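You operate a simulated robot arm through the tools that you are given. There is no shell and no other tool. Be economical: measure what you need, move in short steps, check, and stop when the job is done.

You are at the controls of a simulated two-armed robot. One attempt, no reset.

## Task
Pick up the white brush with one hand, pass it to the other hand and put it on the shelf under the steel bench.
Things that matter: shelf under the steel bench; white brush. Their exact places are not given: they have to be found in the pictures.

Only the result counts: the job must be done as asked and must still hold three seconds after the hand-in. Knocking over, shifting, dropping, spilling or breaking anything else fails it.

## Robot
Two 7-joint arms with two-finger parallel grippers on one trunk, on a base that drives. Base frame: it is fixed to the floor where the robot stands at the start and does not move with it; the origin is under the middle of the robot, x ahead of it, y to its left, z up; the surface under the hand at the start is at about z = 860. Units: mm, degrees, N and s.
The left shoulder is at the start at [110, 169, 1525], the right one opposite. With the tool pointing down near the work surface each hand reaches from about 380 to 720 mm from the robot's upright axis, wherever it stands, measured 20 degrees to its own side. Places, roughly: shelf under the steel bench [800, 500, 400]. Payload 1.57 kg a hand.
The tool frame of a hand sits at the grasp point between the pads (the TCP): z along the fingers, y along the line on which they close. The tips reach 30 mm beyond it. The gripper opens to 80 mm. The fingers are 17 mm wide and 12 mm thick; the gripper's body (40 by 82 mm) begins 80 mm behind the TCP.
Orientation is that of the tool frame in the base frame, as a unit quaternion [x, y, z, w]. With the fingers straight down and closing along the base's y, the tool's x points along the base's -x, its y along +y and its z along -z.

## Interface
- The arms move only by the tool apply_moves. It takes "left_targets", "right_targets" or both (then of equal length, played together; a hand with none holds still); each is a list of rows, each an object (a shift or turn left out is 0, a gripper value left out holds the last) with "linear": the shift along the tool's x, y, z in mm, a list of three; "rot": the turn, a rotation vector about the tool's x, y, z in degrees, a list of three; "claw": the opening in per cent of the stroke, from 0 (shut) to 100 (fully open). In form: [{"linear": [x, y, z], "rot": [rx, ry, rz], "claw": claw}, ...]. A call has 1 to 10 rows; each row is the pose to reach, as a shift and turn from the pose commanded when the call began, along the tool's axes at that moment. Rows are played at 5 a second. More than 50 mm and 8.6 degrees between two rows, or a gripper value outside its range, and nothing of the call is played. A pose out of reach is approached as far as the arm can. The call stops where the force on the tool passes 40 N (or 10 N more than at its start, if that is more) or the arm is blocked; 0.2 s more then pass. The fingers move at their own pace (about 72 mm/s each) and stop on an object; they squeeze with about 22 N. The grip force told is the motor's: it shows also when the fingers shut on nothing. Time passes only in rows, and 0.2 s behind the last, so rows that repeat a pose let the fingers close. The reply holds the time, the measured pose of the TCP, the force on the tool along the base axes, the opening and the grip force, in the units named above and with some noise, with the torque about the TCP (base axes, N m) and any sound that the robot's microphone picked up, and new pictures: "pictures" is both (left out), scene, wrist or none (wrist: the cameras of the hands that moved).
- Cameras (640 x 400 px; columns grow to the right, rows downward): "scene" is now at [154.9, 19.1, 1705.1]; the picture's right is [0.22, -0.97, 0.00], its down [-0.77, -0.17, -0.62] and it looks along [0.60, 0.14, -0.79] (base axes); focal length 273 px, centre (320, 200). "left" rides on the left gripper at [72, 7, -122] in its tool frame; the picture's right is [-0.09, 1.00, 0.00], its down [-0.84, -0.08, -0.54] and it looks along [-0.54, -0.05, 0.84] (tool axes); focal length 238 px, centre (320, 200). "right" rides on the right gripper at [72, -7, -122] in its tool frame; the picture's right is [0.09, 1.00, 0.00], its down [-0.84, 0.08, -0.54] and it looks along [-0.54, 0.05, 0.84] (tool axes); focal length 238 px, centre (320, 200).
- move_column(by): slides the trunk up (or, below 0, down) by that many mm; the arms and the scene camera ride with it, the base frame stays. It gives what a move gives, with no picture.
- roll_base(legs): drives the robot by 1 to 6 legs, each [ahead, left, turn to the left] in mm, mm and degrees, along the robot's own axes; the way and the turn of a leg run together, so that a leg with both is an arc; at most 1500 mm and 180 degrees a leg. The arms and the cameras ride along, it lands a little off, and it stops where it bumps. It gives what a move gives, and a new picture of the scene camera.
- pan_tilt(pan, tilt): turns the head with the scene camera to pan (to the left, within 86 degrees either way) and tilt (down, from -29 to 69), counted from straight ahead of the robot. It gives what a move gives, and a new picture of the scene camera.
- pixel_to_xyz(camera, pixels): there is no depth. For up to 12 entries [column, row, z] of the newest picture of that camera ("zoom" is the newest enlarged one), the place [x, y] in the base frame at which the ray of that pixel passes the height z, good to about 2 mm. It takes no simulated time.
- zoom(camera, box): a new picture of the part [left, top, right, bottom] of that camera's present view, enlarged. It takes no simulated time.
- sign_off(): hands the job in; it is judged then, once.

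Keep the steps short. Do not move on a guess: measure, check each grasp and each placing, and mend mistakes. In all there are 80 turns and 260 pictures (those below and enlarged ones count). Leave the grippers open and the arms clear of the work at the hand-in unless told otherwise, and finish with a single line.

The tools are called after ">>>" as a command line: name --argument value ..., lists and objects as JSON in quotes. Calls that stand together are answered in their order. apply_moves: Moves the arms, as the interface text tells. Its arguments: {"type":"object","properties":{"left_targets":{"type":"array"},"right_targets":{"type":"array"},"pictures":{"type":"string","enum":["both","scene","wrist","none"]}},"required":[]} The other tools are called the same way: move_column (by) slides the trunk up or down; roll_base (legs) drives the base; pan_tilt (pan, tilt) turns the head that bears the scene camera; pixel_to_xyz (camera, pixels) gives the place at which the rays of pixels pass given heights; zoom (camera, box) takes an enlarged picture of a part of a camera's view; sign_off () hands the job in.

At the start:

```text
clock: 0.0
left_ee_pos: [579.8, 412.6, 1260.4]
left_tool_rot: [0.0, 1.0, 0.0, 0.0]
left_wrist_force: [0.7, -1.1, 1.0]
left_moment: [-0.01, 0.02, 0.0]
left_width: 79.9
left_grip_force: 0.0
right_ee_pos: [720.2, -110.8, 1180.2]
right_tool_rot: [-0.001, 1.0, 0.001, 0.0]
right_wrist_force: [0.4, -0.2, 0.4]
right_moment: [0.03, -0.03, 0.01]
right_width: 79.9
right_grip_force: 0.2
trunk travel left (down, up): [-839.0, 51.0]
robot x, y, heading: [0.7, -1.7, 0.1]
head pan, tilt: [12.8, 51.8]
```

scene: 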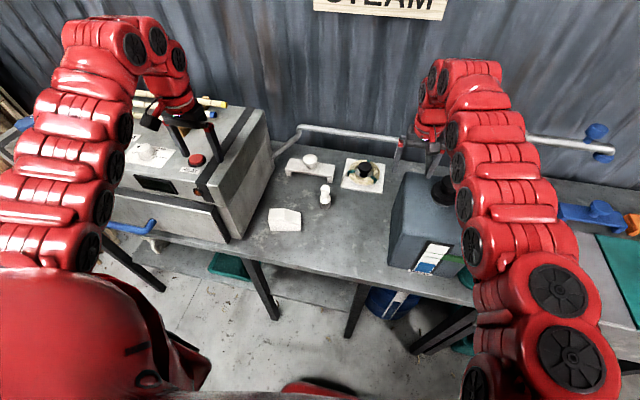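
right: 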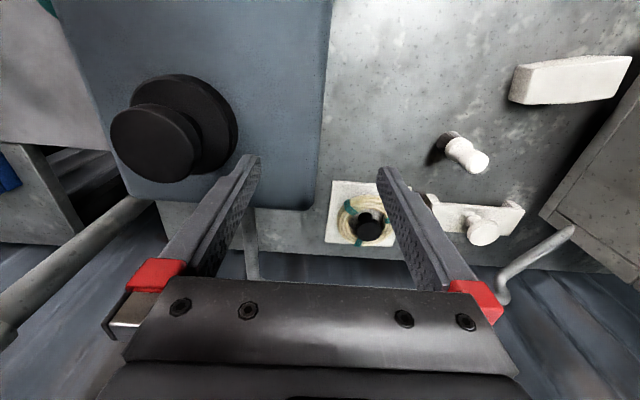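
left: 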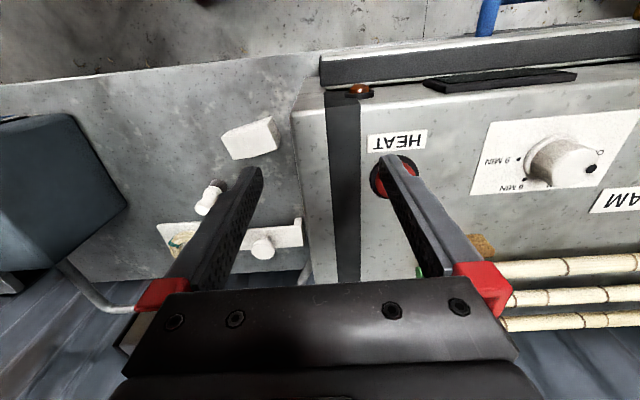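

I see several white things on the bench, around (285,219), (325,195) and (310,165). I'll enlarge that area to find the brush.

>>> zoom --camera "scene" --box '[240, 130, 420, 243]'

>>> zoom --camera "right" --box '[400, 30, 640, 180]'

>>> zoom --camera "scene" --box '[60, 200, 460, 400]'

```text
3.54 times, centred on (330, 186) of scene
```

zoom: 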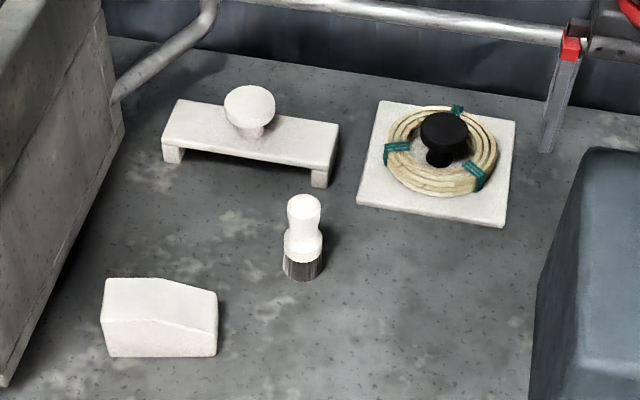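

```text
2.67 times, centred on (520, 105) of right
```

zoom: 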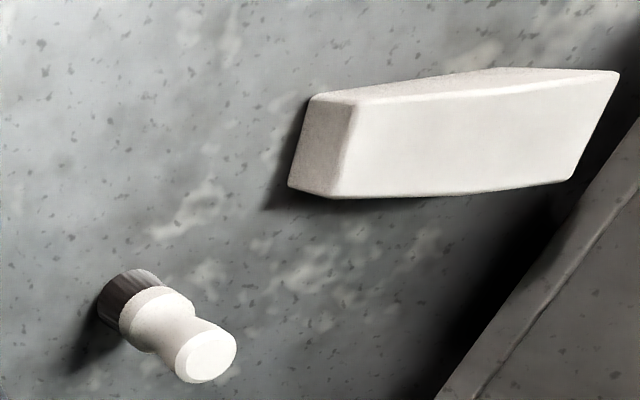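

```text
1.60 times, centred on (260, 300) of scene
```

zoom: 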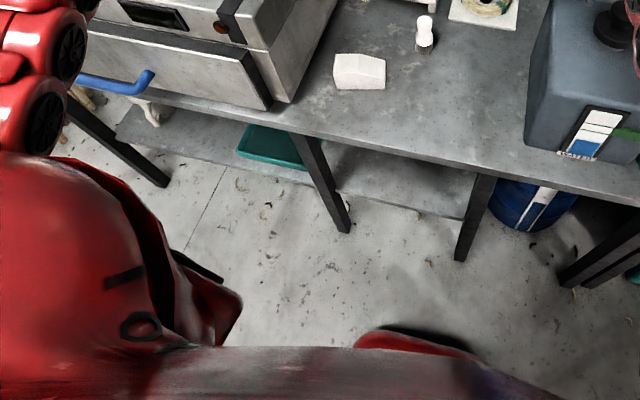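

The brush is the white-handled object standing on its bristles: base at about (325,206) and top at (325,187) in the scene, and base (447,146), top (478,163) in the right picture. I'll work out its place from both cameras, then the shelf edge.

>>> pixel_to_xyz --camera "scene" --pixels '[[325, 206, 860], [325.5, 187, 940], [325.5, 187, 960], [325.5, 187, 980], [221, 270, 400], [321, 328, 400], [275, 320, 400], [355, 300, 400], [222, 258, 860], [285, 219, 860]]'

>>> pixel_to_xyz --camera "right" --pixels '[[446, 146, 860], [478, 163, 920], [478, 163, 940], [478, 163, 960], [478, 163, 980]]'

>>> pan_tilt --pan 35 --tilt 60

```text
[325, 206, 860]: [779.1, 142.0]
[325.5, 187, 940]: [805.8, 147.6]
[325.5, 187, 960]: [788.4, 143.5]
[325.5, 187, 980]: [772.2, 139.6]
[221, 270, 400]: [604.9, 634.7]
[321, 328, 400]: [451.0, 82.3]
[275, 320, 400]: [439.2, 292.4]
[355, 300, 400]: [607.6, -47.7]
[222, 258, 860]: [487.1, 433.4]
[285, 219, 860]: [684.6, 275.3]
```

```text
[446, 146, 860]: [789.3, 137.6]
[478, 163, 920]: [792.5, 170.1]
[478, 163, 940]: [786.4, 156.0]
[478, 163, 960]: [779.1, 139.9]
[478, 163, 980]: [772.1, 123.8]
```

```text
clock: 0.9
left_ee_pos: [579.8, 412.8, 1261.1]
left_tool_rot: [0.0, 1.0, 0.001, 0.001]
left_wrist_force: [0.7, -0.1, -0.6]
left_moment: [0.0, 0.02, -0.02]
left_width: 80.1
left_grip_force: 0.2
right_ee_pos: [721.7, -110.9, 1181.2]
right_tool_rot: [0.0, 1.0, 0.0, 0.001]
right_wrist_force: [0.5, 0.8, 0.2]
right_moment: [-0.03, -0.01, -0.01]
right_width: 80.0
right_grip_force: 0.0
trunk travel left (down, up): [-839.0, 51.0]
robot x, y, heading: [0.8, 0.4, -0.2]
head pan, tilt: [35.0, 60.0]
```

scene: 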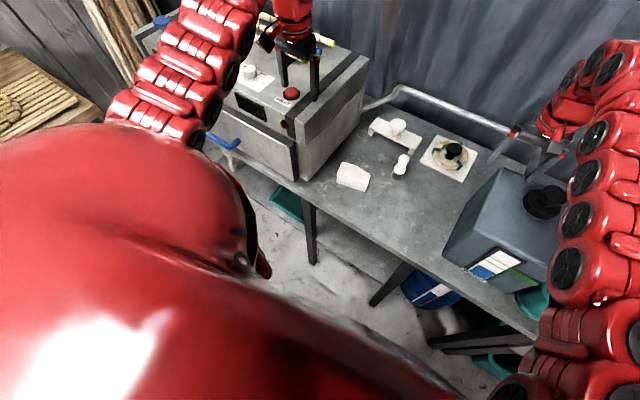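

The brush stands at about (784,140), from z 860 to about 955. Next I'll enlarge the shelf and the front edge of the bench.

>>> zoom --camera "scene" --box '[200, 130, 520, 330]'

```text
2.00 times, centred on (360, 230) of scene
```

zoom: 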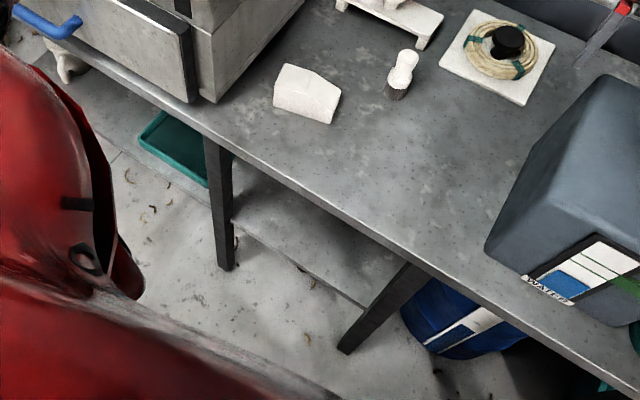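

The shelf front edge runs from about (238,228) to (362,303) in the enlarged picture. I'll measure it, along with the bench edge, the legs, the block and the machine.

>>> pixel_to_xyz --camera "zoom" --pixels '[[238, 228, 400], [362, 305, 400], [120, 148, 400], [240, 156, 860], [430, 270, 860], [225, 268, 0], [345, 350, 0], [275, 108, 860], [330, 123, 860], [208, 185, 400], [487, 250, 860], [215, 100, 860]]'

>>> pan_tilt --pan 0 --tilt 69

```text
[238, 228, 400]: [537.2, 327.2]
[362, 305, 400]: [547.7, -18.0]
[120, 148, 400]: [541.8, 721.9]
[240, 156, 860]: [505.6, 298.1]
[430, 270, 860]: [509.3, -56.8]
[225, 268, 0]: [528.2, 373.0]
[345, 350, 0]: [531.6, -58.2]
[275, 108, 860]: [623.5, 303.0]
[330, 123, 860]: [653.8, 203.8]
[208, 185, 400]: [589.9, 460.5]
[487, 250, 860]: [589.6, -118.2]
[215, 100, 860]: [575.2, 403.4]
```

```text
clock: 1.9
left_ee_pos: [580.7, 412.7, 1260.5]
left_tool_rot: [0.0, 1.0, 0.0, 0.0]
left_wrist_force: [-1.0, -1.0, 0.3]
left_moment: [0.02, 0.0, -0.04]
left_width: 80.0
left_grip_force: 0.1
right_ee_pos: [720.6, -111.5, 1181.0]
right_tool_rot: [0.0, 1.0, 0.0, 0.0]
right_wrist_force: [0.3, -0.7, 0.3]
right_moment: [0.02, 0.02, 0.04]
right_width: 79.8
right_grip_force: 0.0
trunk travel left (down, up): [-839.0, 51.0]
robot x, y, heading: [1.1, 1.9, 0.0]
head pan, tilt: [0.0, 68.8]
```

scene: 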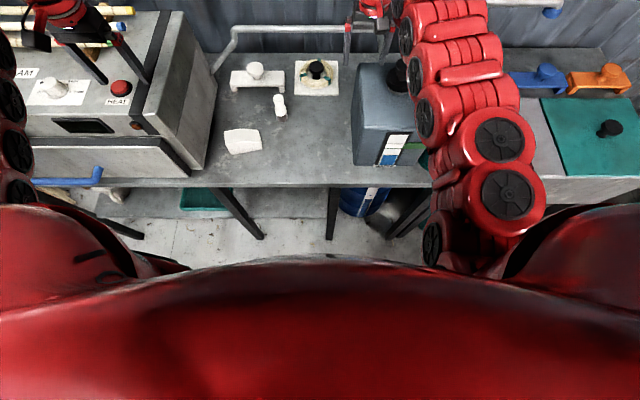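

The bench edge is at x≈507. The shelf edge is at x≈540, and the free bay lies between the legs at y≈-60 and y≈370. The brush is a bit out of reach, so the base has to roll forward. First I'll pull the right hand back and bring the left hand across at height.

>>> apply_moves --left_targets '[{"linear": [0, -40, 0]}, {"linear": [0, -80, 0]}, {"linear": [0, -120, 0]}, {"linear": [0, -160, 0]}, {"linear": [0, -200, 0]}, {"linear": [0, -235, 0]}, {"linear": [0, -270, 0]}]' --right_targets '[{"linear": [30, 0, 0]}, {"linear": [60, 0, 0]}, {"linear": [90, -15, 0]}, {"linear": [120, -40, 0]}, {"linear": [150, -65, 0]}, {"linear": [170, -90, 0]}, {"linear": [190, -115, 0]}]' --pictures "scene"

```text
clock: 3.5
left_ee_pos: [619.7, 150.4, 1259.1]
left_tool_rot: [0.0, 1.0, 0.002, -0.002]
left_wrist_force: [0.0, 0.0, 0.0]
left_moment: [0.05, -0.03, -0.01]
left_width: 79.7
left_grip_force: 0.1
left hand out of reach, approached as far as the arm can: row 2, 3, 4, 5, 6, 7
right_ee_pos: [633.7, -246.8, 1199.7]
right_tool_rot: [0.003, 1.0, 0.017, 0.003]
right_wrist_force: [-0.7, -0.6, -0.6]
right_moment: [0.11, -0.01, -0.03]
right_width: 80.2
right_grip_force: 0.1
right hand out of reach, approached as far as the arm can: row 3, 4, 5, 6, 7
trunk travel left (down, up): [-839.0, 51.0]
robot x, y, heading: [-2.2, 0.4, -0.0]
head pan, tilt: [0.0, 68.8]
```

scene: 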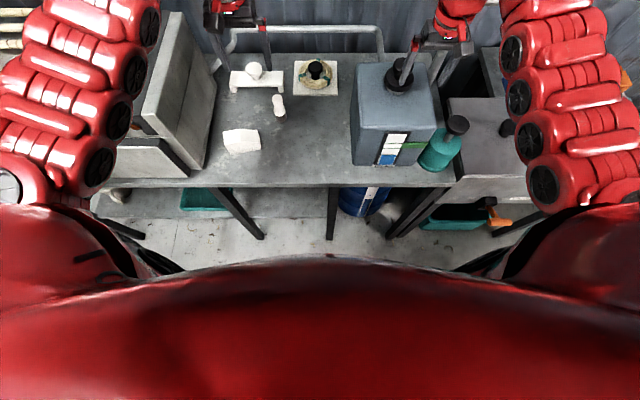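

The high pose is at the arms' inner limit. Before rolling forward I need the height of the can under the right hand, so I'll measure it from its front face.

>>> pixel_to_xyz --camera "scene" --pixels '[[353, 165, 860], [360, 130, 1000], [360, 130, 1050], [360, 130, 1100], [400, 78, 1100], [400, 78, 1150], [305, 35, 900], [305, 35, 1000], [160, 165, 860], [150, 130, 1000], [165, 12, 1100], [280, 112, 880]]'

>>> zoom --camera "right" --box '[0, 0, 640, 400]'

>>> zoom --camera "left" --box '[0, 0, 640, 400]'

```text
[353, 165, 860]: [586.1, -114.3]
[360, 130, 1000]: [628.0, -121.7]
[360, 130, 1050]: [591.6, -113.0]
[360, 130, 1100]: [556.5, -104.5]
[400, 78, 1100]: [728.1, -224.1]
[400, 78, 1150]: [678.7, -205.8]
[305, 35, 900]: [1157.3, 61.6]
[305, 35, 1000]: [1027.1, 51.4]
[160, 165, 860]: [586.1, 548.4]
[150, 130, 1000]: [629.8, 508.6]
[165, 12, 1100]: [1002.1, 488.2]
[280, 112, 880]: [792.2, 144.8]
```

```text
1.00 times, centred on (320, 200) of right (not enlarged: the box is as wide or as high as the picture)
```

zoom: 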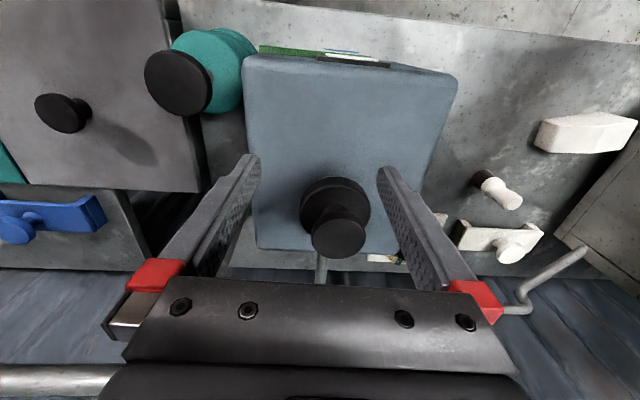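

```text
1.00 times, centred on (320, 200) of left (not enlarged: the box is as wide or as high as the picture)
```

zoom: 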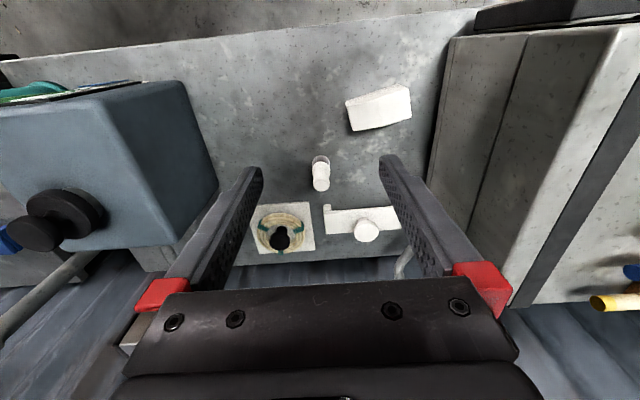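

The can body reaches z≈1050 and its cap is near 1100. The right fingertips at 1170 clear that, and nothing else is at hand height ahead. I'll roll forward 120 mm.

>>> roll_base --legs '[[120, 0, 0]]'

>>> zoom --camera "left" --box '[160, 60, 480, 260]'

```text
clock: 4.7
left_ee_pos: [738.9, 156.4, 1257.7]
left_tool_rot: [-0.001, 1.0, -0.001, -0.001]
left_wrist_force: [-0.3, 0.1, 0.1]
left_moment: [0.06, -0.02, -0.01]
left_width: 80.1
left_grip_force: 0.1
right_ee_pos: [752.7, -242.5, 1201.0]
right_tool_rot: [0.003, 1.0, 0.013, 0.004]
right_wrist_force: [-0.8, 0.6, 0.6]
right_moment: [0.0, 0.0, -0.01]
right_width: 80.0
right_grip_force: 0.1
trunk travel left (down, up): [-839.0, 51.0]
robot x, y, heading: [120.0, 2.4, 0.1]
head pan, tilt: [0.0, 68.8]
```

scene: 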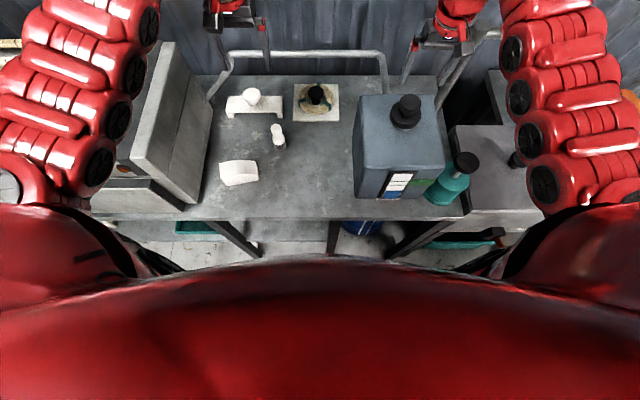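

```text
2.00 times, centred on (320, 160) of left
```

zoom: 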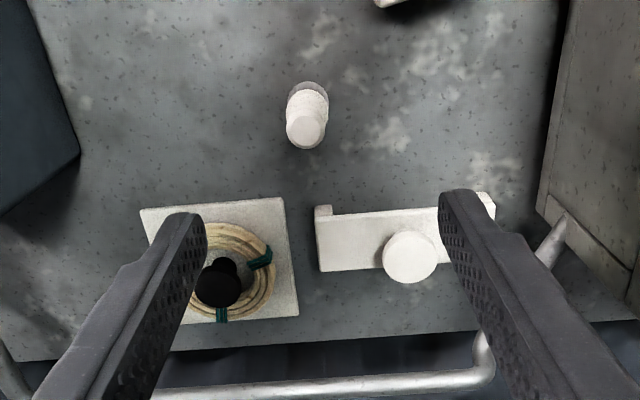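

The brush top is now at (306,130) in the enlarged left picture and its base is near (308,98). I'll fix the position.

>>> pixel_to_xyz --camera "zoom" --pixels '[[306, 132, 950], [306, 132, 960], [308, 97, 870], [308, 97, 880], [238, 270, 940]]'

>>> pixel_to_xyz --camera "scene" --pixels '[[279, 148, 860], [277, 128, 950], [277, 128, 960]]'

```text
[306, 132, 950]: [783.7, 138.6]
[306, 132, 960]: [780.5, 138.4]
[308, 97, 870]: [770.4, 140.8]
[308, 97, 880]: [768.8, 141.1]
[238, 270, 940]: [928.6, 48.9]
```

```text
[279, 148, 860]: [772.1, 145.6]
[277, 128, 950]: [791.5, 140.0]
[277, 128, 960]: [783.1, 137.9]
```

The brush axis is at about (782,140). I'll lower the left hand partway to z≈1060 above it, then check.

>>> apply_moves --left_targets '[{"linear": [-20, 0, 40], "claw": 100}, {"linear": [-40, 0, 80]}, {"linear": [-60, 0, 120]}, {"linear": [-80, 0, 160]}, {"linear": [-80, 0, 200]}]' --pictures "wrist"

```text
clock: 5.9
left_ee_pos: [820.3, 156.9, 1057.6]
left_tool_rot: [0.0, 1.0, 0.0, -0.002]
left_wrist_force: [0.0, 0.4, 0.2]
left_moment: [0.01, 0.0, 0.01]
left_width: 80.4
left_grip_force: 0.1
right_ee_pos: [754.5, -241.3, 1201.6]
right_tool_rot: [0.004, 1.0, 0.015, 0.003]
right_wrist_force: [0.4, 0.1, 0.3]
right_moment: [-0.01, -0.01, 0.01]
right_width: 79.9
right_grip_force: 0.2
trunk travel left (down, up): [-839.0, 51.0]
robot x, y, heading: [119.5, 5.3, 0.1]
head pan, tilt: [0.0, 68.8]
```

left: 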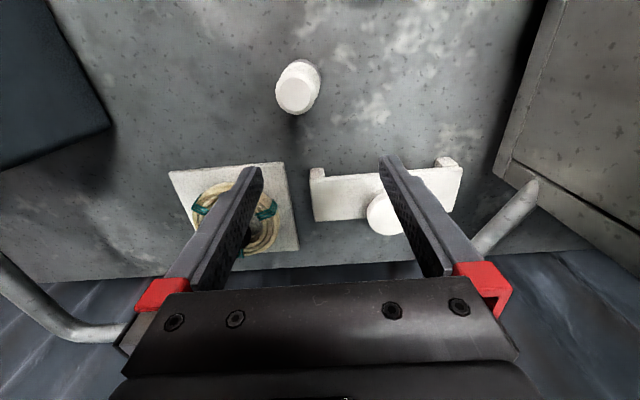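

The hand sits at (820,157). The brush top shows at (298,94). I'll locate it once more before centring.

>>> pixel_to_xyz --camera "left" --pixels '[[297, 95, 950], [297, 95, 960], [308, 75, 880]]'

>>> apply_moves --left_targets '[{"linear": [20, -8, 0]}, {"linear": [38, -17, 0]}, {"linear": [38, -17, 0]}]' --pictures "wrist"

```text
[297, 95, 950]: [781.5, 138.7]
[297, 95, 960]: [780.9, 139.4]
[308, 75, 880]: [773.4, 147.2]
```

```text
clock: 6.7
left_ee_pos: [782.7, 139.2, 1056.2]
left_tool_rot: [-0.001, 1.0, 0.0, -0.002]
left_wrist_force: [0.0, 0.1, 0.1]
left_moment: [-0.01, 0.03, -0.01]
left_width: 79.9
left_grip_force: 0.2
right_ee_pos: [755.3, -240.3, 1201.3]
right_tool_rot: [0.004, 1.0, 0.015, 0.003]
right_wrist_force: [-0.8, 0.4, 0.3]
right_moment: [0.02, -0.01, 0.01]
right_width: 80.1
right_grip_force: 0.1
trunk travel left (down, up): [-839.0, 51.0]
robot x, y, heading: [118.3, 1.3, -0.0]
head pan, tilt: [0.0, 68.8]
```

left: 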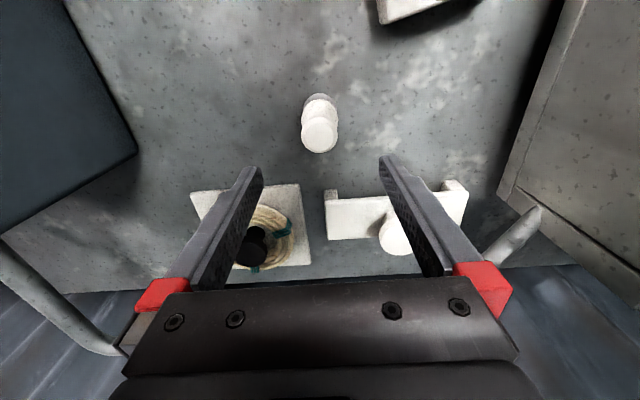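

The hand is centred over the brush. I'll descend 113 mm to TCP z≈943 around the top of the handle, with the fingers still open.

>>> apply_moves --left_targets '[{"linear": [0, 0, 35]}, {"linear": [0, 0, 70]}, {"linear": [0, 0, 95]}, {"linear": [0, 0, 113]}, {"linear": [0, 0, 113]}]'

```text
clock: 7.9
left_ee_pos: [781.8, 140.4, 944.6]
left_tool_rot: [0.0, 1.0, -0.001, -0.002]
left_wrist_force: [-0.7, 0.0, 0.3]
left_moment: [0.0, -0.06, 0.01]
left_width: 79.8
left_grip_force: 0.0
right_ee_pos: [754.9, -242.9, 1201.0]
right_tool_rot: [0.004, 1.0, 0.014, 0.002]
right_wrist_force: [-0.4, 0.6, -0.5]
right_moment: [-0.02, 0.02, -0.05]
right_width: 79.9
right_grip_force: 0.0
trunk travel left (down, up): [-839.0, 51.0]
robot x, y, heading: [121.8, 2.5, -0.2]
head pan, tilt: [0.0, 68.8]
```

scene: 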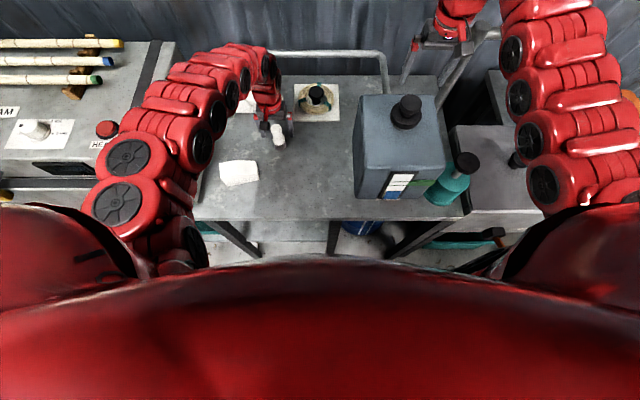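
left: 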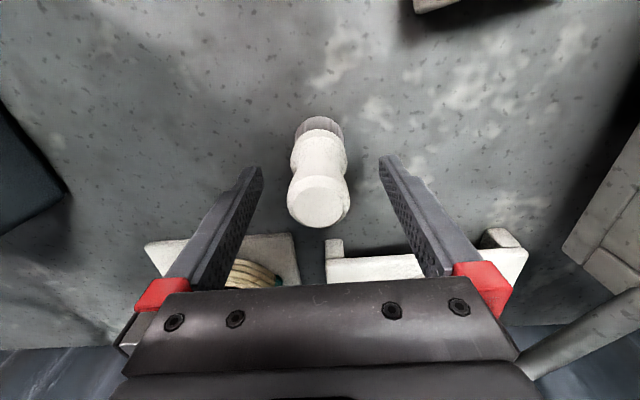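

The TCP falls at about (319,192) in the left picture, right on the handle, between the fingers. Closing now.

>>> apply_moves --left_targets '[{"claw": 50}, {"claw": 20}, {"claw": 0}, {"claw": 0}, {"claw": 0}, {"claw": 0}]' --pictures "wrist"

```text
clock: 9.3
left_ee_pos: [781.6, 139.3, 944.9]
left_tool_rot: [-0.001, 1.0, 0.0, -0.002]
left_wrist_force: [-0.5, -0.1, 0.1]
left_moment: [-0.01, 0.01, 0.01]
left_width: 32.7
left_grip_force: 22.0
right_ee_pos: [754.7, -242.2, 1200.0]
right_tool_rot: [0.003, 1.0, 0.015, 0.003]
right_wrist_force: [0.1, -0.5, -0.8]
right_moment: [0.03, -0.01, 0.01]
right_width: 80.2
right_grip_force: 0.0
trunk travel left (down, up): [-839.0, 51.0]
robot x, y, heading: [120.4, -0.1, 0.1]
head pan, tilt: [0.0, 68.8]
```

left: 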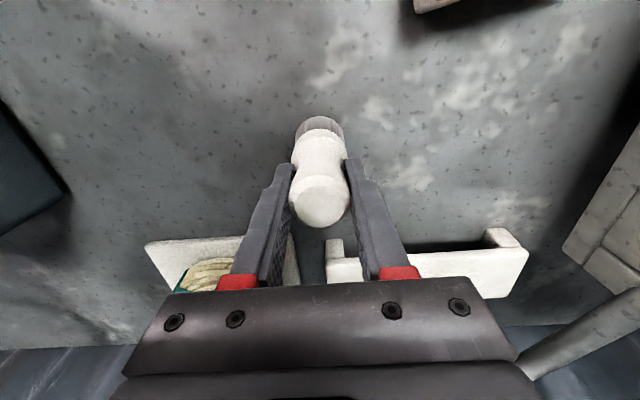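

The brush is gripped at 32.7 mm with 22 N. I'll lift it straight up 120 mm.

>>> apply_moves --left_targets '[{"linear": [0, 0, -10]}, {"linear": [0, 0, -30]}, {"linear": [0, 0, -60]}, {"linear": [0, 0, -90]}, {"linear": [0, 0, -120]}, {"linear": [0, 0, -120]}]'

```text
clock: 10.7
left_ee_pos: [781.2, 139.7, 1064.4]
left_tool_rot: [-0.001, 1.0, -0.001, -0.002]
left_wrist_force: [0.3, -0.3, -0.8]
left_moment: [0.02, -0.02, 0.0]
left_width: 32.9
left_grip_force: 21.6
right_ee_pos: [755.2, -243.3, 1200.5]
right_tool_rot: [0.004, 1.0, 0.014, 0.003]
right_wrist_force: [0.2, -0.6, 0.6]
right_moment: [0.01, -0.02, -0.02]
right_width: 80.2
right_grip_force: 0.1
trunk travel left (down, up): [-839.0, 51.0]
robot x, y, heading: [118.4, -2.2, 0.0]
head pan, tilt: [0.0, 68.8]
```

scene: 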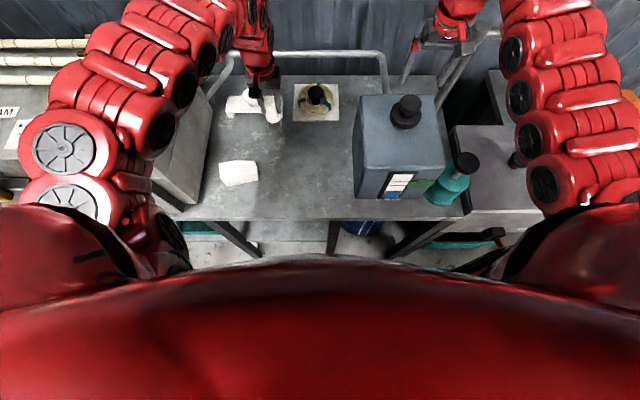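
left: 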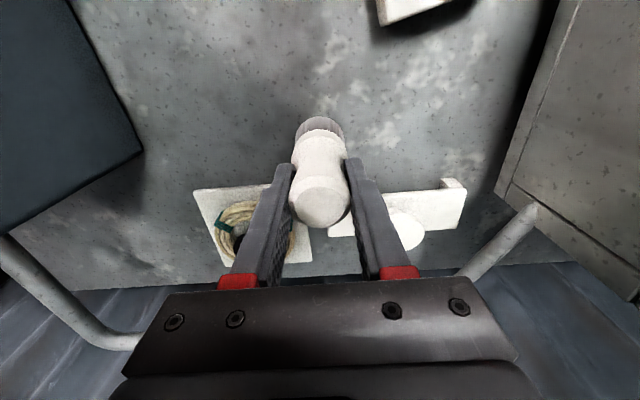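

The brush is lifted and held. I want to hand over clear of the bench, so I'll look behind on both sides before backing up.

>>> pan_tilt --pan 86 --tilt 30

>>> pan_tilt --pan -86 --tilt 30

```text
clock: 12.3
left_ee_pos: [782.7, 139.8, 1065.2]
left_tool_rot: [-0.001, 1.0, -0.001, -0.002]
left_wrist_force: [0.2, 0.6, -1.9]
left_moment: [0.01, -0.01, 0.02]
left_width: 32.8
left_grip_force: 21.7
right_ee_pos: [755.3, -242.0, 1200.2]
right_tool_rot: [0.003, 1.0, 0.014, 0.003]
right_wrist_force: [0.4, 0.2, -0.7]
right_moment: [-0.02, 0.01, 0.02]
right_width: 80.2
right_grip_force: 0.1
trunk travel left (down, up): [-839.0, 51.0]
robot x, y, heading: [118.8, 2.3, 0.2]
head pan, tilt: [85.9, 30.0]
```

scene: 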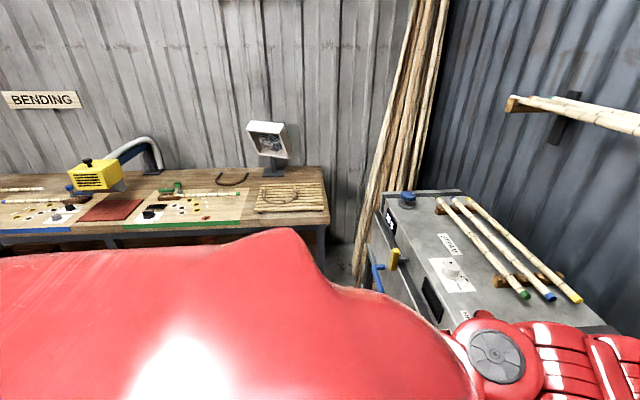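

```text
clock: 14.9
left_ee_pos: [781.7, 138.8, 1063.6]
left_tool_rot: [-0.001, 1.0, 0.0, -0.002]
left_wrist_force: [0.7, 0.1, -0.5]
left_moment: [-0.01, 0.03, 0.0]
left_width: 33.1
left_grip_force: 22.5
right_ee_pos: [754.7, -241.2, 1201.8]
right_tool_rot: [0.004, 1.0, 0.014, 0.002]
right_wrist_force: [0.6, 0.3, -0.3]
right_moment: [-0.03, 0.01, -0.04]
right_width: 79.8
right_grip_force: 0.0
trunk travel left (down, up): [-839.0, 51.0]
robot x, y, heading: [119.8, -1.7, 0.1]
head pan, tilt: [-85.9, 30.0]
```

scene: 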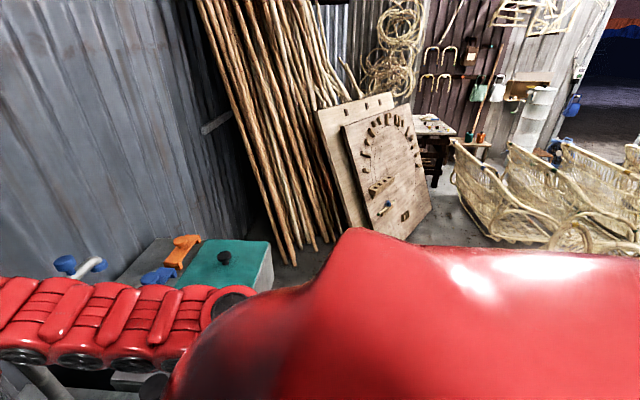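

The nearest things at the back are about 2 m off. I'll turn the head ahead again and roll back 270 mm so the hands come out over the bench's front edge.

>>> pan_tilt --pan 0 --tilt 45

>>> roll_base --legs '[[-270, 0, 0]]'

```text
clock: 16.5
left_ee_pos: [782.5, 140.2, 1064.0]
left_tool_rot: [0.0, 1.0, -0.001, -0.002]
left_wrist_force: [1.2, -0.5, -1.3]
left_moment: [0.01, -0.01, 0.03]
left_width: 32.7
left_grip_force: 22.3
right_ee_pos: [755.0, -241.0, 1201.4]
right_tool_rot: [0.004, 1.0, 0.013, 0.003]
right_wrist_force: [0.5, 0.6, -0.1]
right_moment: [-0.01, -0.01, 0.0]
right_width: 80.1
right_grip_force: 0.1
trunk travel left (down, up): [-839.0, 51.0]
robot x, y, heading: [120.5, -0.3, -0.0]
head pan, tilt: [0.0, 45.0]
```

scene: 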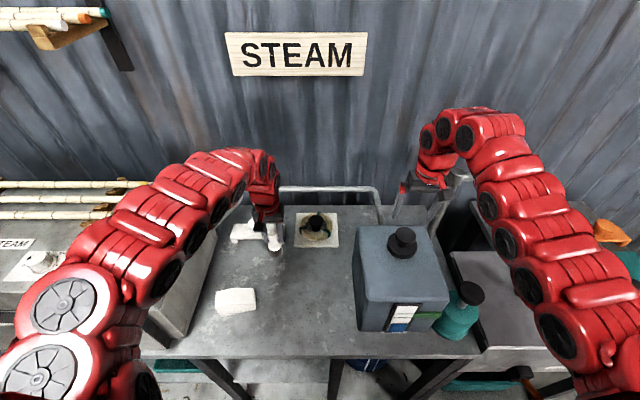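

```text
clock: 18.4
left_ee_pos: [514.7, 137.9, 1064.5]
left_tool_rot: [0.001, 1.0, -0.001, -0.002]
left_wrist_force: [-0.2, 0.3, -0.8]
left_moment: [-0.02, -0.01, 0.0]
left_width: 33.1
left_grip_force: 22.1
right_ee_pos: [487.3, -243.0, 1200.8]
right_tool_rot: [0.005, 1.0, 0.013, 0.002]
right_wrist_force: [0.4, -0.1, 0.0]
right_moment: [-0.02, 0.02, 0.0]
right_width: 79.8
right_grip_force: 0.1
trunk travel left (down, up): [-839.0, 51.0]
robot x, y, heading: [-148.0, -1.4, -0.2]
head pan, tilt: [0.0, 45.0]
```

scene: 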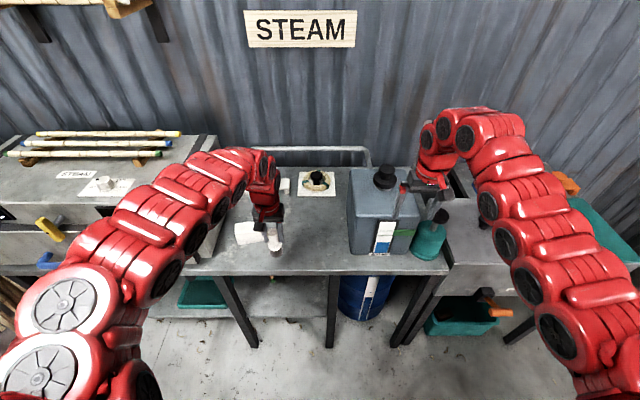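

I'm backed out with the brush at about (515,138), spanning z≈980 to 1075. I'll bring the left hand to y≈40. At the same time I'll lower the right hand and pitch it so its fingers point ahead, 30° below level.

>>> apply_moves --left_targets '[{"linear": [-3, -12, 0]}, {"linear": [-6, -25, 0]}, {"linear": [-9, -38, 0]}, {"linear": [-12, -50, 0]}, {"linear": [-15, -62, 0]}, {"linear": [-18, -75, 0]}, {"linear": [-20, -88, 0]}, {"linear": [-20, -98, 0]}, {"linear": [-20, -98, 0]}]' --right_targets '[{"linear": [7, 8, 24], "rot": [0, -7.5, 0], "claw": 100}, {"linear": [14, 16, 48], "rot": [0, -15, 0]}, {"linear": [21, 24, 72], "rot": [0, -22.5, 0]}, {"linear": [28, 32, 96], "rot": [0, -30, 0]}, {"linear": [35, 40, 120], "rot": [0, -37.5, 0]}, {"linear": [42, 48, 144], "rot": [0, -45, 0]}, {"linear": [49, 56, 168], "rot": [0, -52.5, 0]}, {"linear": [57, 63, 191], "rot": [0, -60, 0]}, {"linear": [57, 63, 191], "rot": [0, -60, 0]}]'

```text
clock: 20.4
left_ee_pos: [533.9, 39.9, 1064.5]
left_tool_rot: [0.001, 1.0, 0.0, -0.002]
left_wrist_force: [0.5, 0.1, -0.1]
left_moment: [0.05, 0.0, 0.0]
left_width: 32.7
left_grip_force: 22.1
right_ee_pos: [430.4, -176.1, 1011.4]
right_tool_rot: [0.012, 0.864, 0.01, 0.503]
right_wrist_force: [0.3, -0.4, 0.1]
right_moment: [0.0, 0.01, -0.01]
right_width: 80.0
right_grip_force: 0.0
right hand out of reach, approached as far as the arm can: row 1, 2, 3
trunk travel left (down, up): [-839.0, 51.0]
robot x, y, heading: [-149.0, -1.5, -0.2]
head pan, tilt: [0.0, 45.0]
```

scene: 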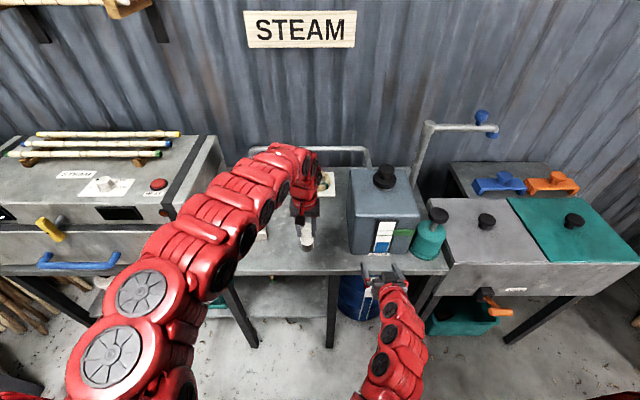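
right: 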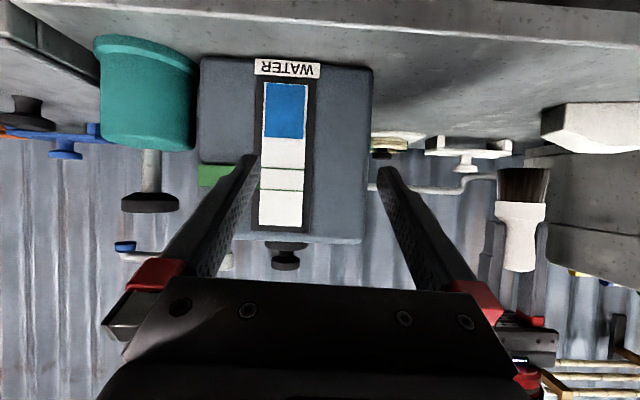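
left: 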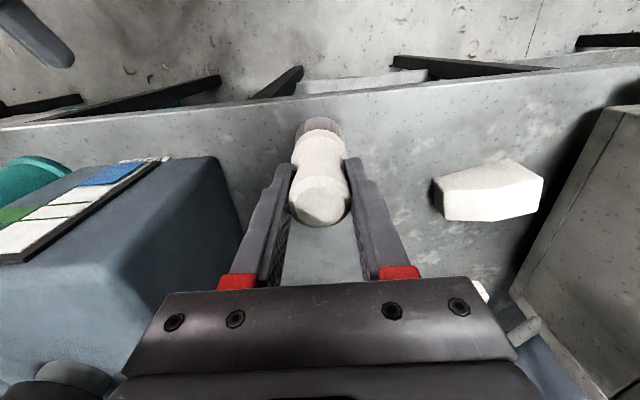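

Both hands are in posture. The right camera sees the brush bristles at (523,185). I'll slide the right hand left to y≈40, still about 100 mm short of the brush.

>>> apply_moves --right_targets '[{"linear": [0, 40, 0]}, {"linear": [0, 80, 0]}, {"linear": [0, 120, 0]}, {"linear": [0, 160, 0]}, {"linear": [0, 190, 0]}, {"linear": [0, 216, 0]}, {"linear": [0, 216, 0]}]'

>>> zoom --camera "right" --box '[160, 60, 480, 260]'

```text
clock: 22.0
left_ee_pos: [533.6, 40.3, 1065.4]
left_tool_rot: [0.001, 1.0, 0.0, -0.002]
left_wrist_force: [-0.1, 0.1, -1.3]
left_moment: [0.02, 0.02, -0.01]
left_width: 32.8
left_grip_force: 21.8
right_ee_pos: [432.8, 42.5, 1017.5]
right_tool_rot: [0.011, 0.864, 0.01, 0.503]
right_wrist_force: [0.3, 0.2, 0.2]
right_moment: [0.01, -0.01, 0.01]
right_width: 80.3
right_grip_force: 0.1
trunk travel left (down, up): [-839.0, 51.0]
robot x, y, heading: [-152.3, 1.9, -0.1]
head pan, tilt: [0.0, 45.0]
```

scene: 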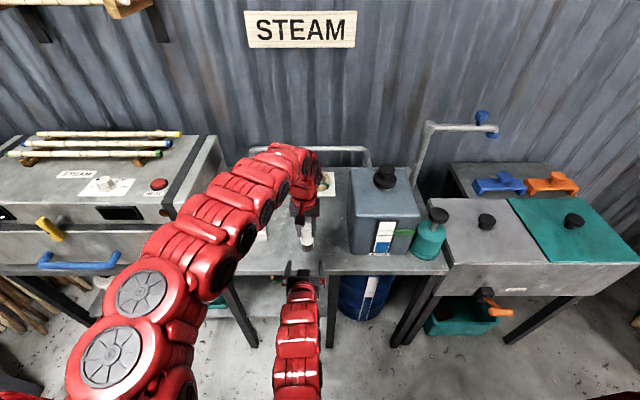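
right: 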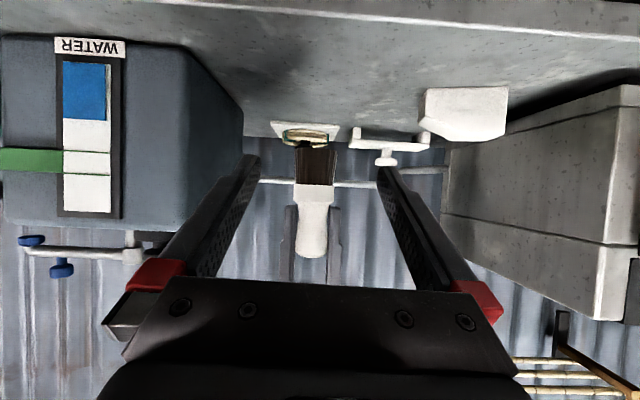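

```text
2.00 times, centred on (320, 160) of right
```

zoom: 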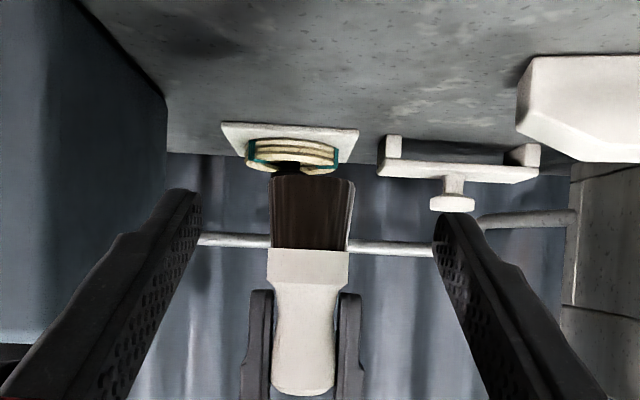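

The brush sits at column 308 of the enlarged view, centred between the fingers. The bristles run from row 177 to 250 and the left fingertips are near row 290, so there's room to grip the ferrule and bristle end. I'll advance the open right hand to (534,39,1008).

>>> apply_moves --right_targets '[{"linear": [-10, -1, 22]}, {"linear": [-21, -2, 45]}, {"linear": [-30, -3, 65]}, {"linear": [-38, -3, 82]}, {"linear": [-42, -3, 92]}, {"linear": [-42, -3, 92]}]'

>>> zoom --camera "right" --box '[160, 60, 480, 260]'

```text
clock: 23.4
left_ee_pos: [532.8, 40.1, 1064.6]
left_tool_rot: [0.001, 1.0, -0.001, -0.002]
left_wrist_force: [0.9, -0.2, 0.1]
left_moment: [0.01, 0.04, -0.01]
left_width: 32.8
left_grip_force: 21.9
right_ee_pos: [534.4, 37.7, 1008.2]
right_tool_rot: [0.01, 0.864, 0.01, 0.503]
right_wrist_force: [0.1, 0.7, -0.5]
right_moment: [0.03, -0.02, 0.03]
right_width: 80.1
right_grip_force: 0.0
trunk travel left (down, up): [-839.0, 51.0]
robot x, y, heading: [-149.4, 2.4, -0.2]
head pan, tilt: [0.0, 45.0]
```

scene: 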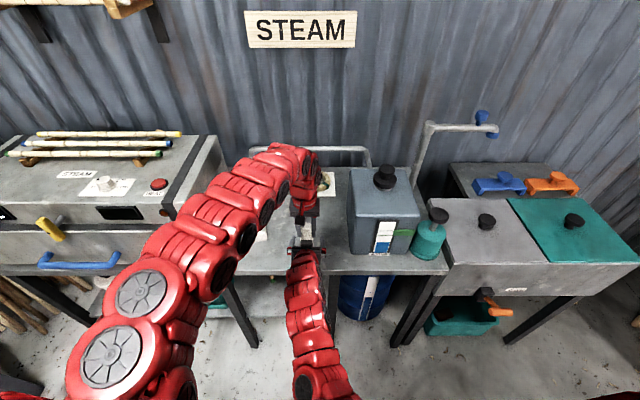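
right: 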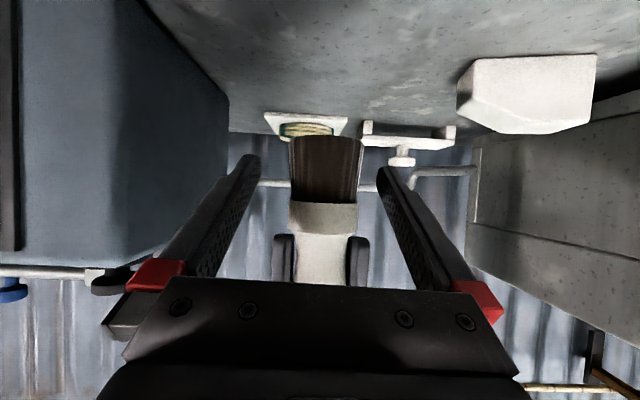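

```text
2.00 times, centred on (320, 160) of right
```

zoom: 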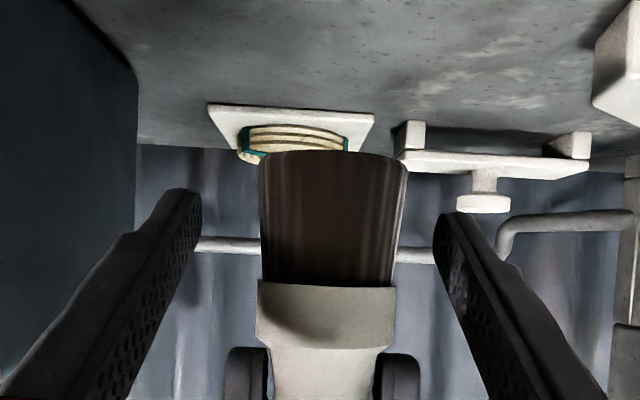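

The TCP projects onto the join of bristles and ferrule, about 2 mm off centre. I'll shift 4 mm up and 2 mm left and close the right hand while the left keeps hold.

>>> apply_moves --right_targets '[{"linear": [-3.5, 2, -2]}, {"linear": [-3.5, 2, -2], "claw": 50}, {"linear": [-3.5, 2, -2], "claw": 20}, {"linear": [-3.5, 2, -2], "claw": 0}, {"linear": [-3.5, 2, -2], "claw": 0}, {"linear": [-3.5, 2, -2], "claw": 0}, {"linear": [-3.5, 2, -2], "claw": 0}]' --pictures "wrist"

>>> zoom --camera "right" --box '[160, 60, 480, 260]'

```text
clock: 25.0
left_ee_pos: [532.6, 40.4, 1065.1]
left_tool_rot: [0.001, 1.0, -0.001, -0.001]
left_wrist_force: [0.3, -1.6, -4.0]
left_moment: [0.06, 0.05, -0.04]
left_width: 32.3
left_grip_force: 22.0
right_ee_pos: [533.2, 39.7, 1012.0]
right_tool_rot: [0.012, 0.864, 0.009, 0.503]
right_wrist_force: [-0.2, 1.2, 2.6]
right_moment: [-0.16, -0.11, -0.01]
right_width: 41.4
right_grip_force: 22.1
trunk travel left (down, up): [-839.0, 51.0]
robot x, y, heading: [-149.5, -3.4, -0.3]
head pan, tilt: [0.0, 45.0]
```

right: 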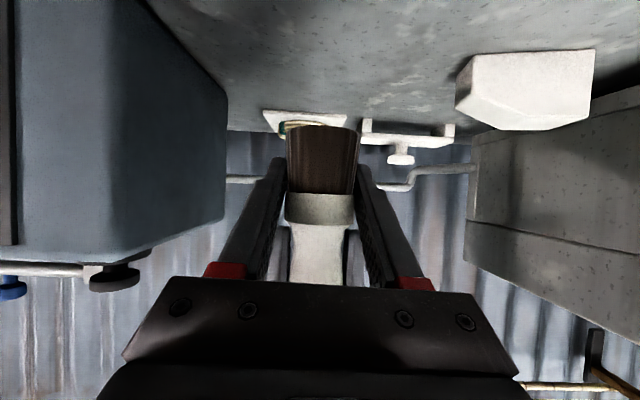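

```text
2.00 times, centred on (320, 160) of right
```

zoom: 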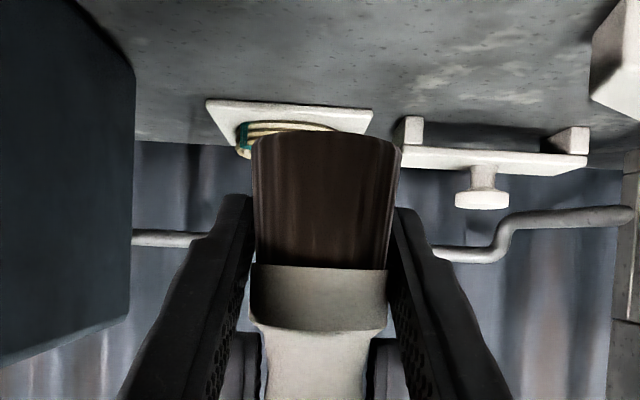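

The right hand holds at 41.4 mm with 22 N, and the forces are small. I'll open the left hand without moving it and check that the brush stays put.

>>> apply_moves --left_targets '[{"claw": 30}, {"claw": 60}, {"claw": 90}, {"claw": 100}, {"claw": 100}]'

```text
clock: 26.2
left_ee_pos: [533.0, 39.8, 1064.8]
left_tool_rot: [0.0, 1.0, -0.001, -0.002]
left_wrist_force: [-1.3, -0.1, 0.9]
left_moment: [0.02, 0.01, 0.01]
left_width: 80.0
left_grip_force: 0.0
right_ee_pos: [533.3, 40.8, 1012.0]
right_tool_rot: [0.011, 0.865, 0.01, 0.502]
right_wrist_force: [-0.2, -0.2, -0.1]
right_moment: [0.01, 0.01, 0.02]
right_width: 41.5
right_grip_force: 22.4
trunk travel left (down, up): [-839.0, 51.0]
robot x, y, heading: [-142.9, 1.2, -0.0]
head pan, tilt: [0.0, 45.0]
```

scene: 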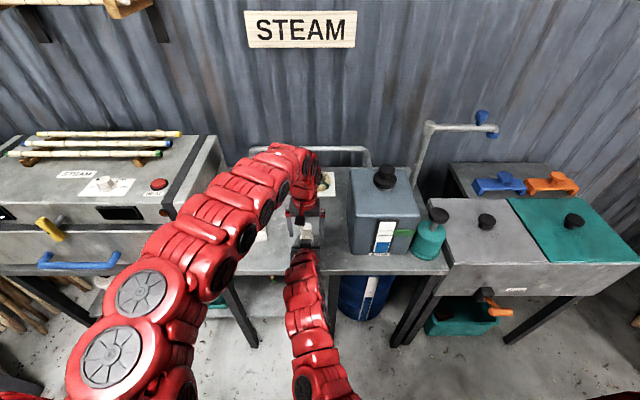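
left: 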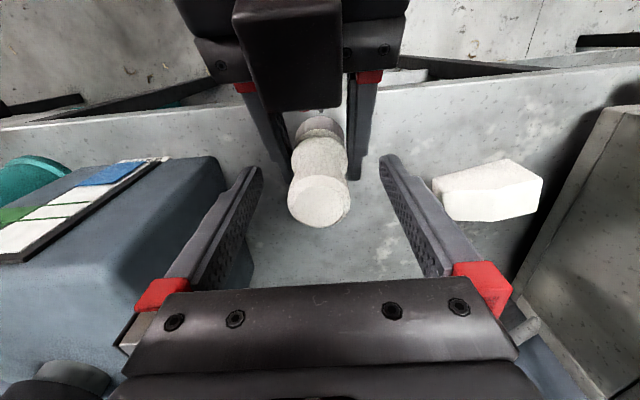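

The brush stayed in the right hand. I'll raise the left hand clear of the brush, then swing it out to the left.

>>> apply_moves --left_targets '[{"linear": [0, 0, -20]}, {"linear": [0, 0, -40]}, {"linear": [0, 0, -60]}, {"linear": [0, 40, -65]}, {"linear": [0, 85, -65]}, {"linear": [0, 130, -65]}, {"linear": [0, 175, -65]}, {"linear": [0, 220, -60]}, {"linear": [0, 250, -50]}, {"linear": [0, 250, -50]}]'

```text
clock: 28.4
left_ee_pos: [533.5, 289.8, 1115.3]
left_tool_rot: [0.001, 1.0, -0.001, -0.002]
left_wrist_force: [-0.3, -0.2, 0.1]
left_moment: [-0.01, 0.01, 0.0]
left_width: 80.0
left_grip_force: 0.0
right_ee_pos: [532.1, 40.7, 1012.8]
right_tool_rot: [0.011, 0.864, 0.01, 0.503]
right_wrist_force: [0.3, -1.6, -1.4]
right_moment: [0.02, -0.04, -0.01]
right_width: 41.3
right_grip_force: 21.9
trunk travel left (down, up): [-839.0, 51.0]
robot x, y, heading: [-152.0, 0.9, 0.0]
head pan, tilt: [0.0, 45.0]
```

scene: 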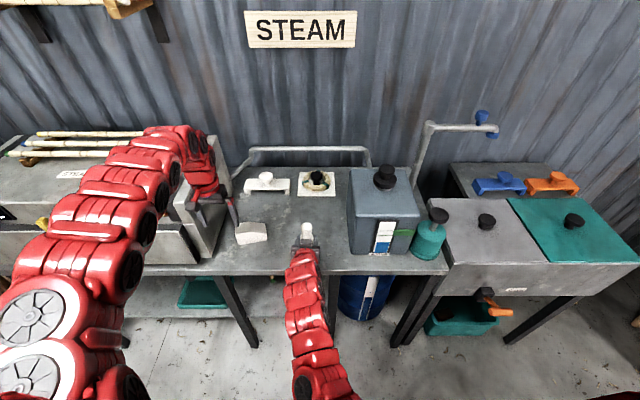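
left: 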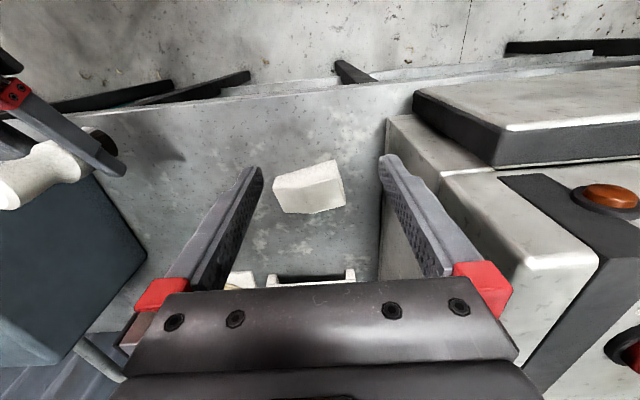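

The right hand has the brush alone. I'll roll back 230 mm so both hands clear the bench before lowering the trunk.

>>> roll_base --legs '[[-230, 0, 0]]'

>>> apply_moves --left_targets '[{"linear": [25, 0, 25]}, {"linear": [50, 0, 50]}, {"linear": [75, 0, 75]}, {"linear": [100, 0, 100]}, {"linear": [125, 0, 125]}, {"linear": [150, 0, 150]}, {"linear": [180, 0, 160]}, {"linear": [200, 0, 170]}]' --pictures "scene"

```text
clock: 29.4
left_ee_pos: [498.0, 281.9, 1117.4]
left_tool_rot: [0.006, 1.0, -0.002, 0.0]
left_wrist_force: [0.3, -0.6, 0.5]
left_moment: [-0.03, -0.06, 0.02]
left_width: 79.8
left_grip_force: 0.0
right_ee_pos: [495.8, 31.4, 1014.8]
right_tool_rot: [0.015, 0.863, 0.008, 0.505]
right_wrist_force: [-0.6, 0.4, 0.4]
right_moment: [0.02, 0.01, -0.01]
right_width: 41.5
right_grip_force: 21.9
trunk travel left (down, up): [-839.0, 51.0]
robot x, y, heading: [-183.5, -0.5, -1.1]
head pan, tilt: [0.0, 45.0]
stopped in leg 1: the robot was blocked; the commanded pose is now the measured one
```

scene: 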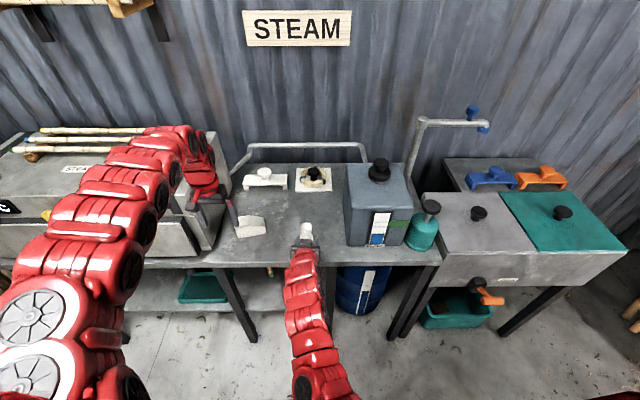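

```text
clock: 31.2
left_ee_pos: [368.2, 294.9, 942.9]
left_tool_rot: [0.005, 1.0, -0.001, -0.003]
left_wrist_force: [0.1, 0.0, -0.3]
left_moment: [0.0, 0.03, 0.01]
left_width: 79.9
left_grip_force: 0.0
left hand out of reach, approached as far as the arm can: row 3, 4, 5, 6, 7, 8
right_ee_pos: [499.8, 31.8, 1013.4]
right_tool_rot: [0.016, 0.865, 0.007, 0.502]
right_wrist_force: [0.0, 0.3, -0.8]
right_moment: [-0.01, -0.03, 0.01]
right_width: 41.5
right_grip_force: 22.1
trunk travel left (down, up): [-839.0, 51.0]
robot x, y, heading: [-181.8, -3.5, -0.6]
head pan, tilt: [0.0, 45.0]
```

scene: 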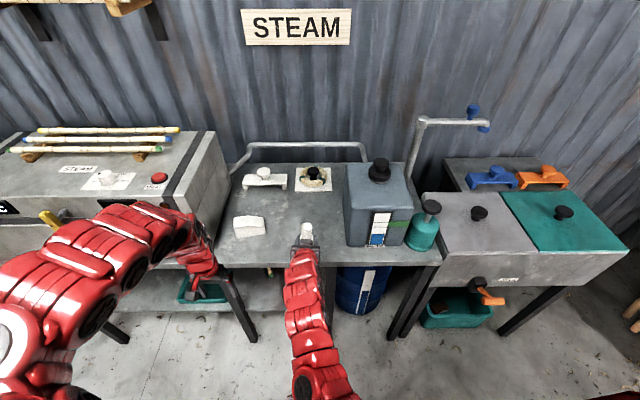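

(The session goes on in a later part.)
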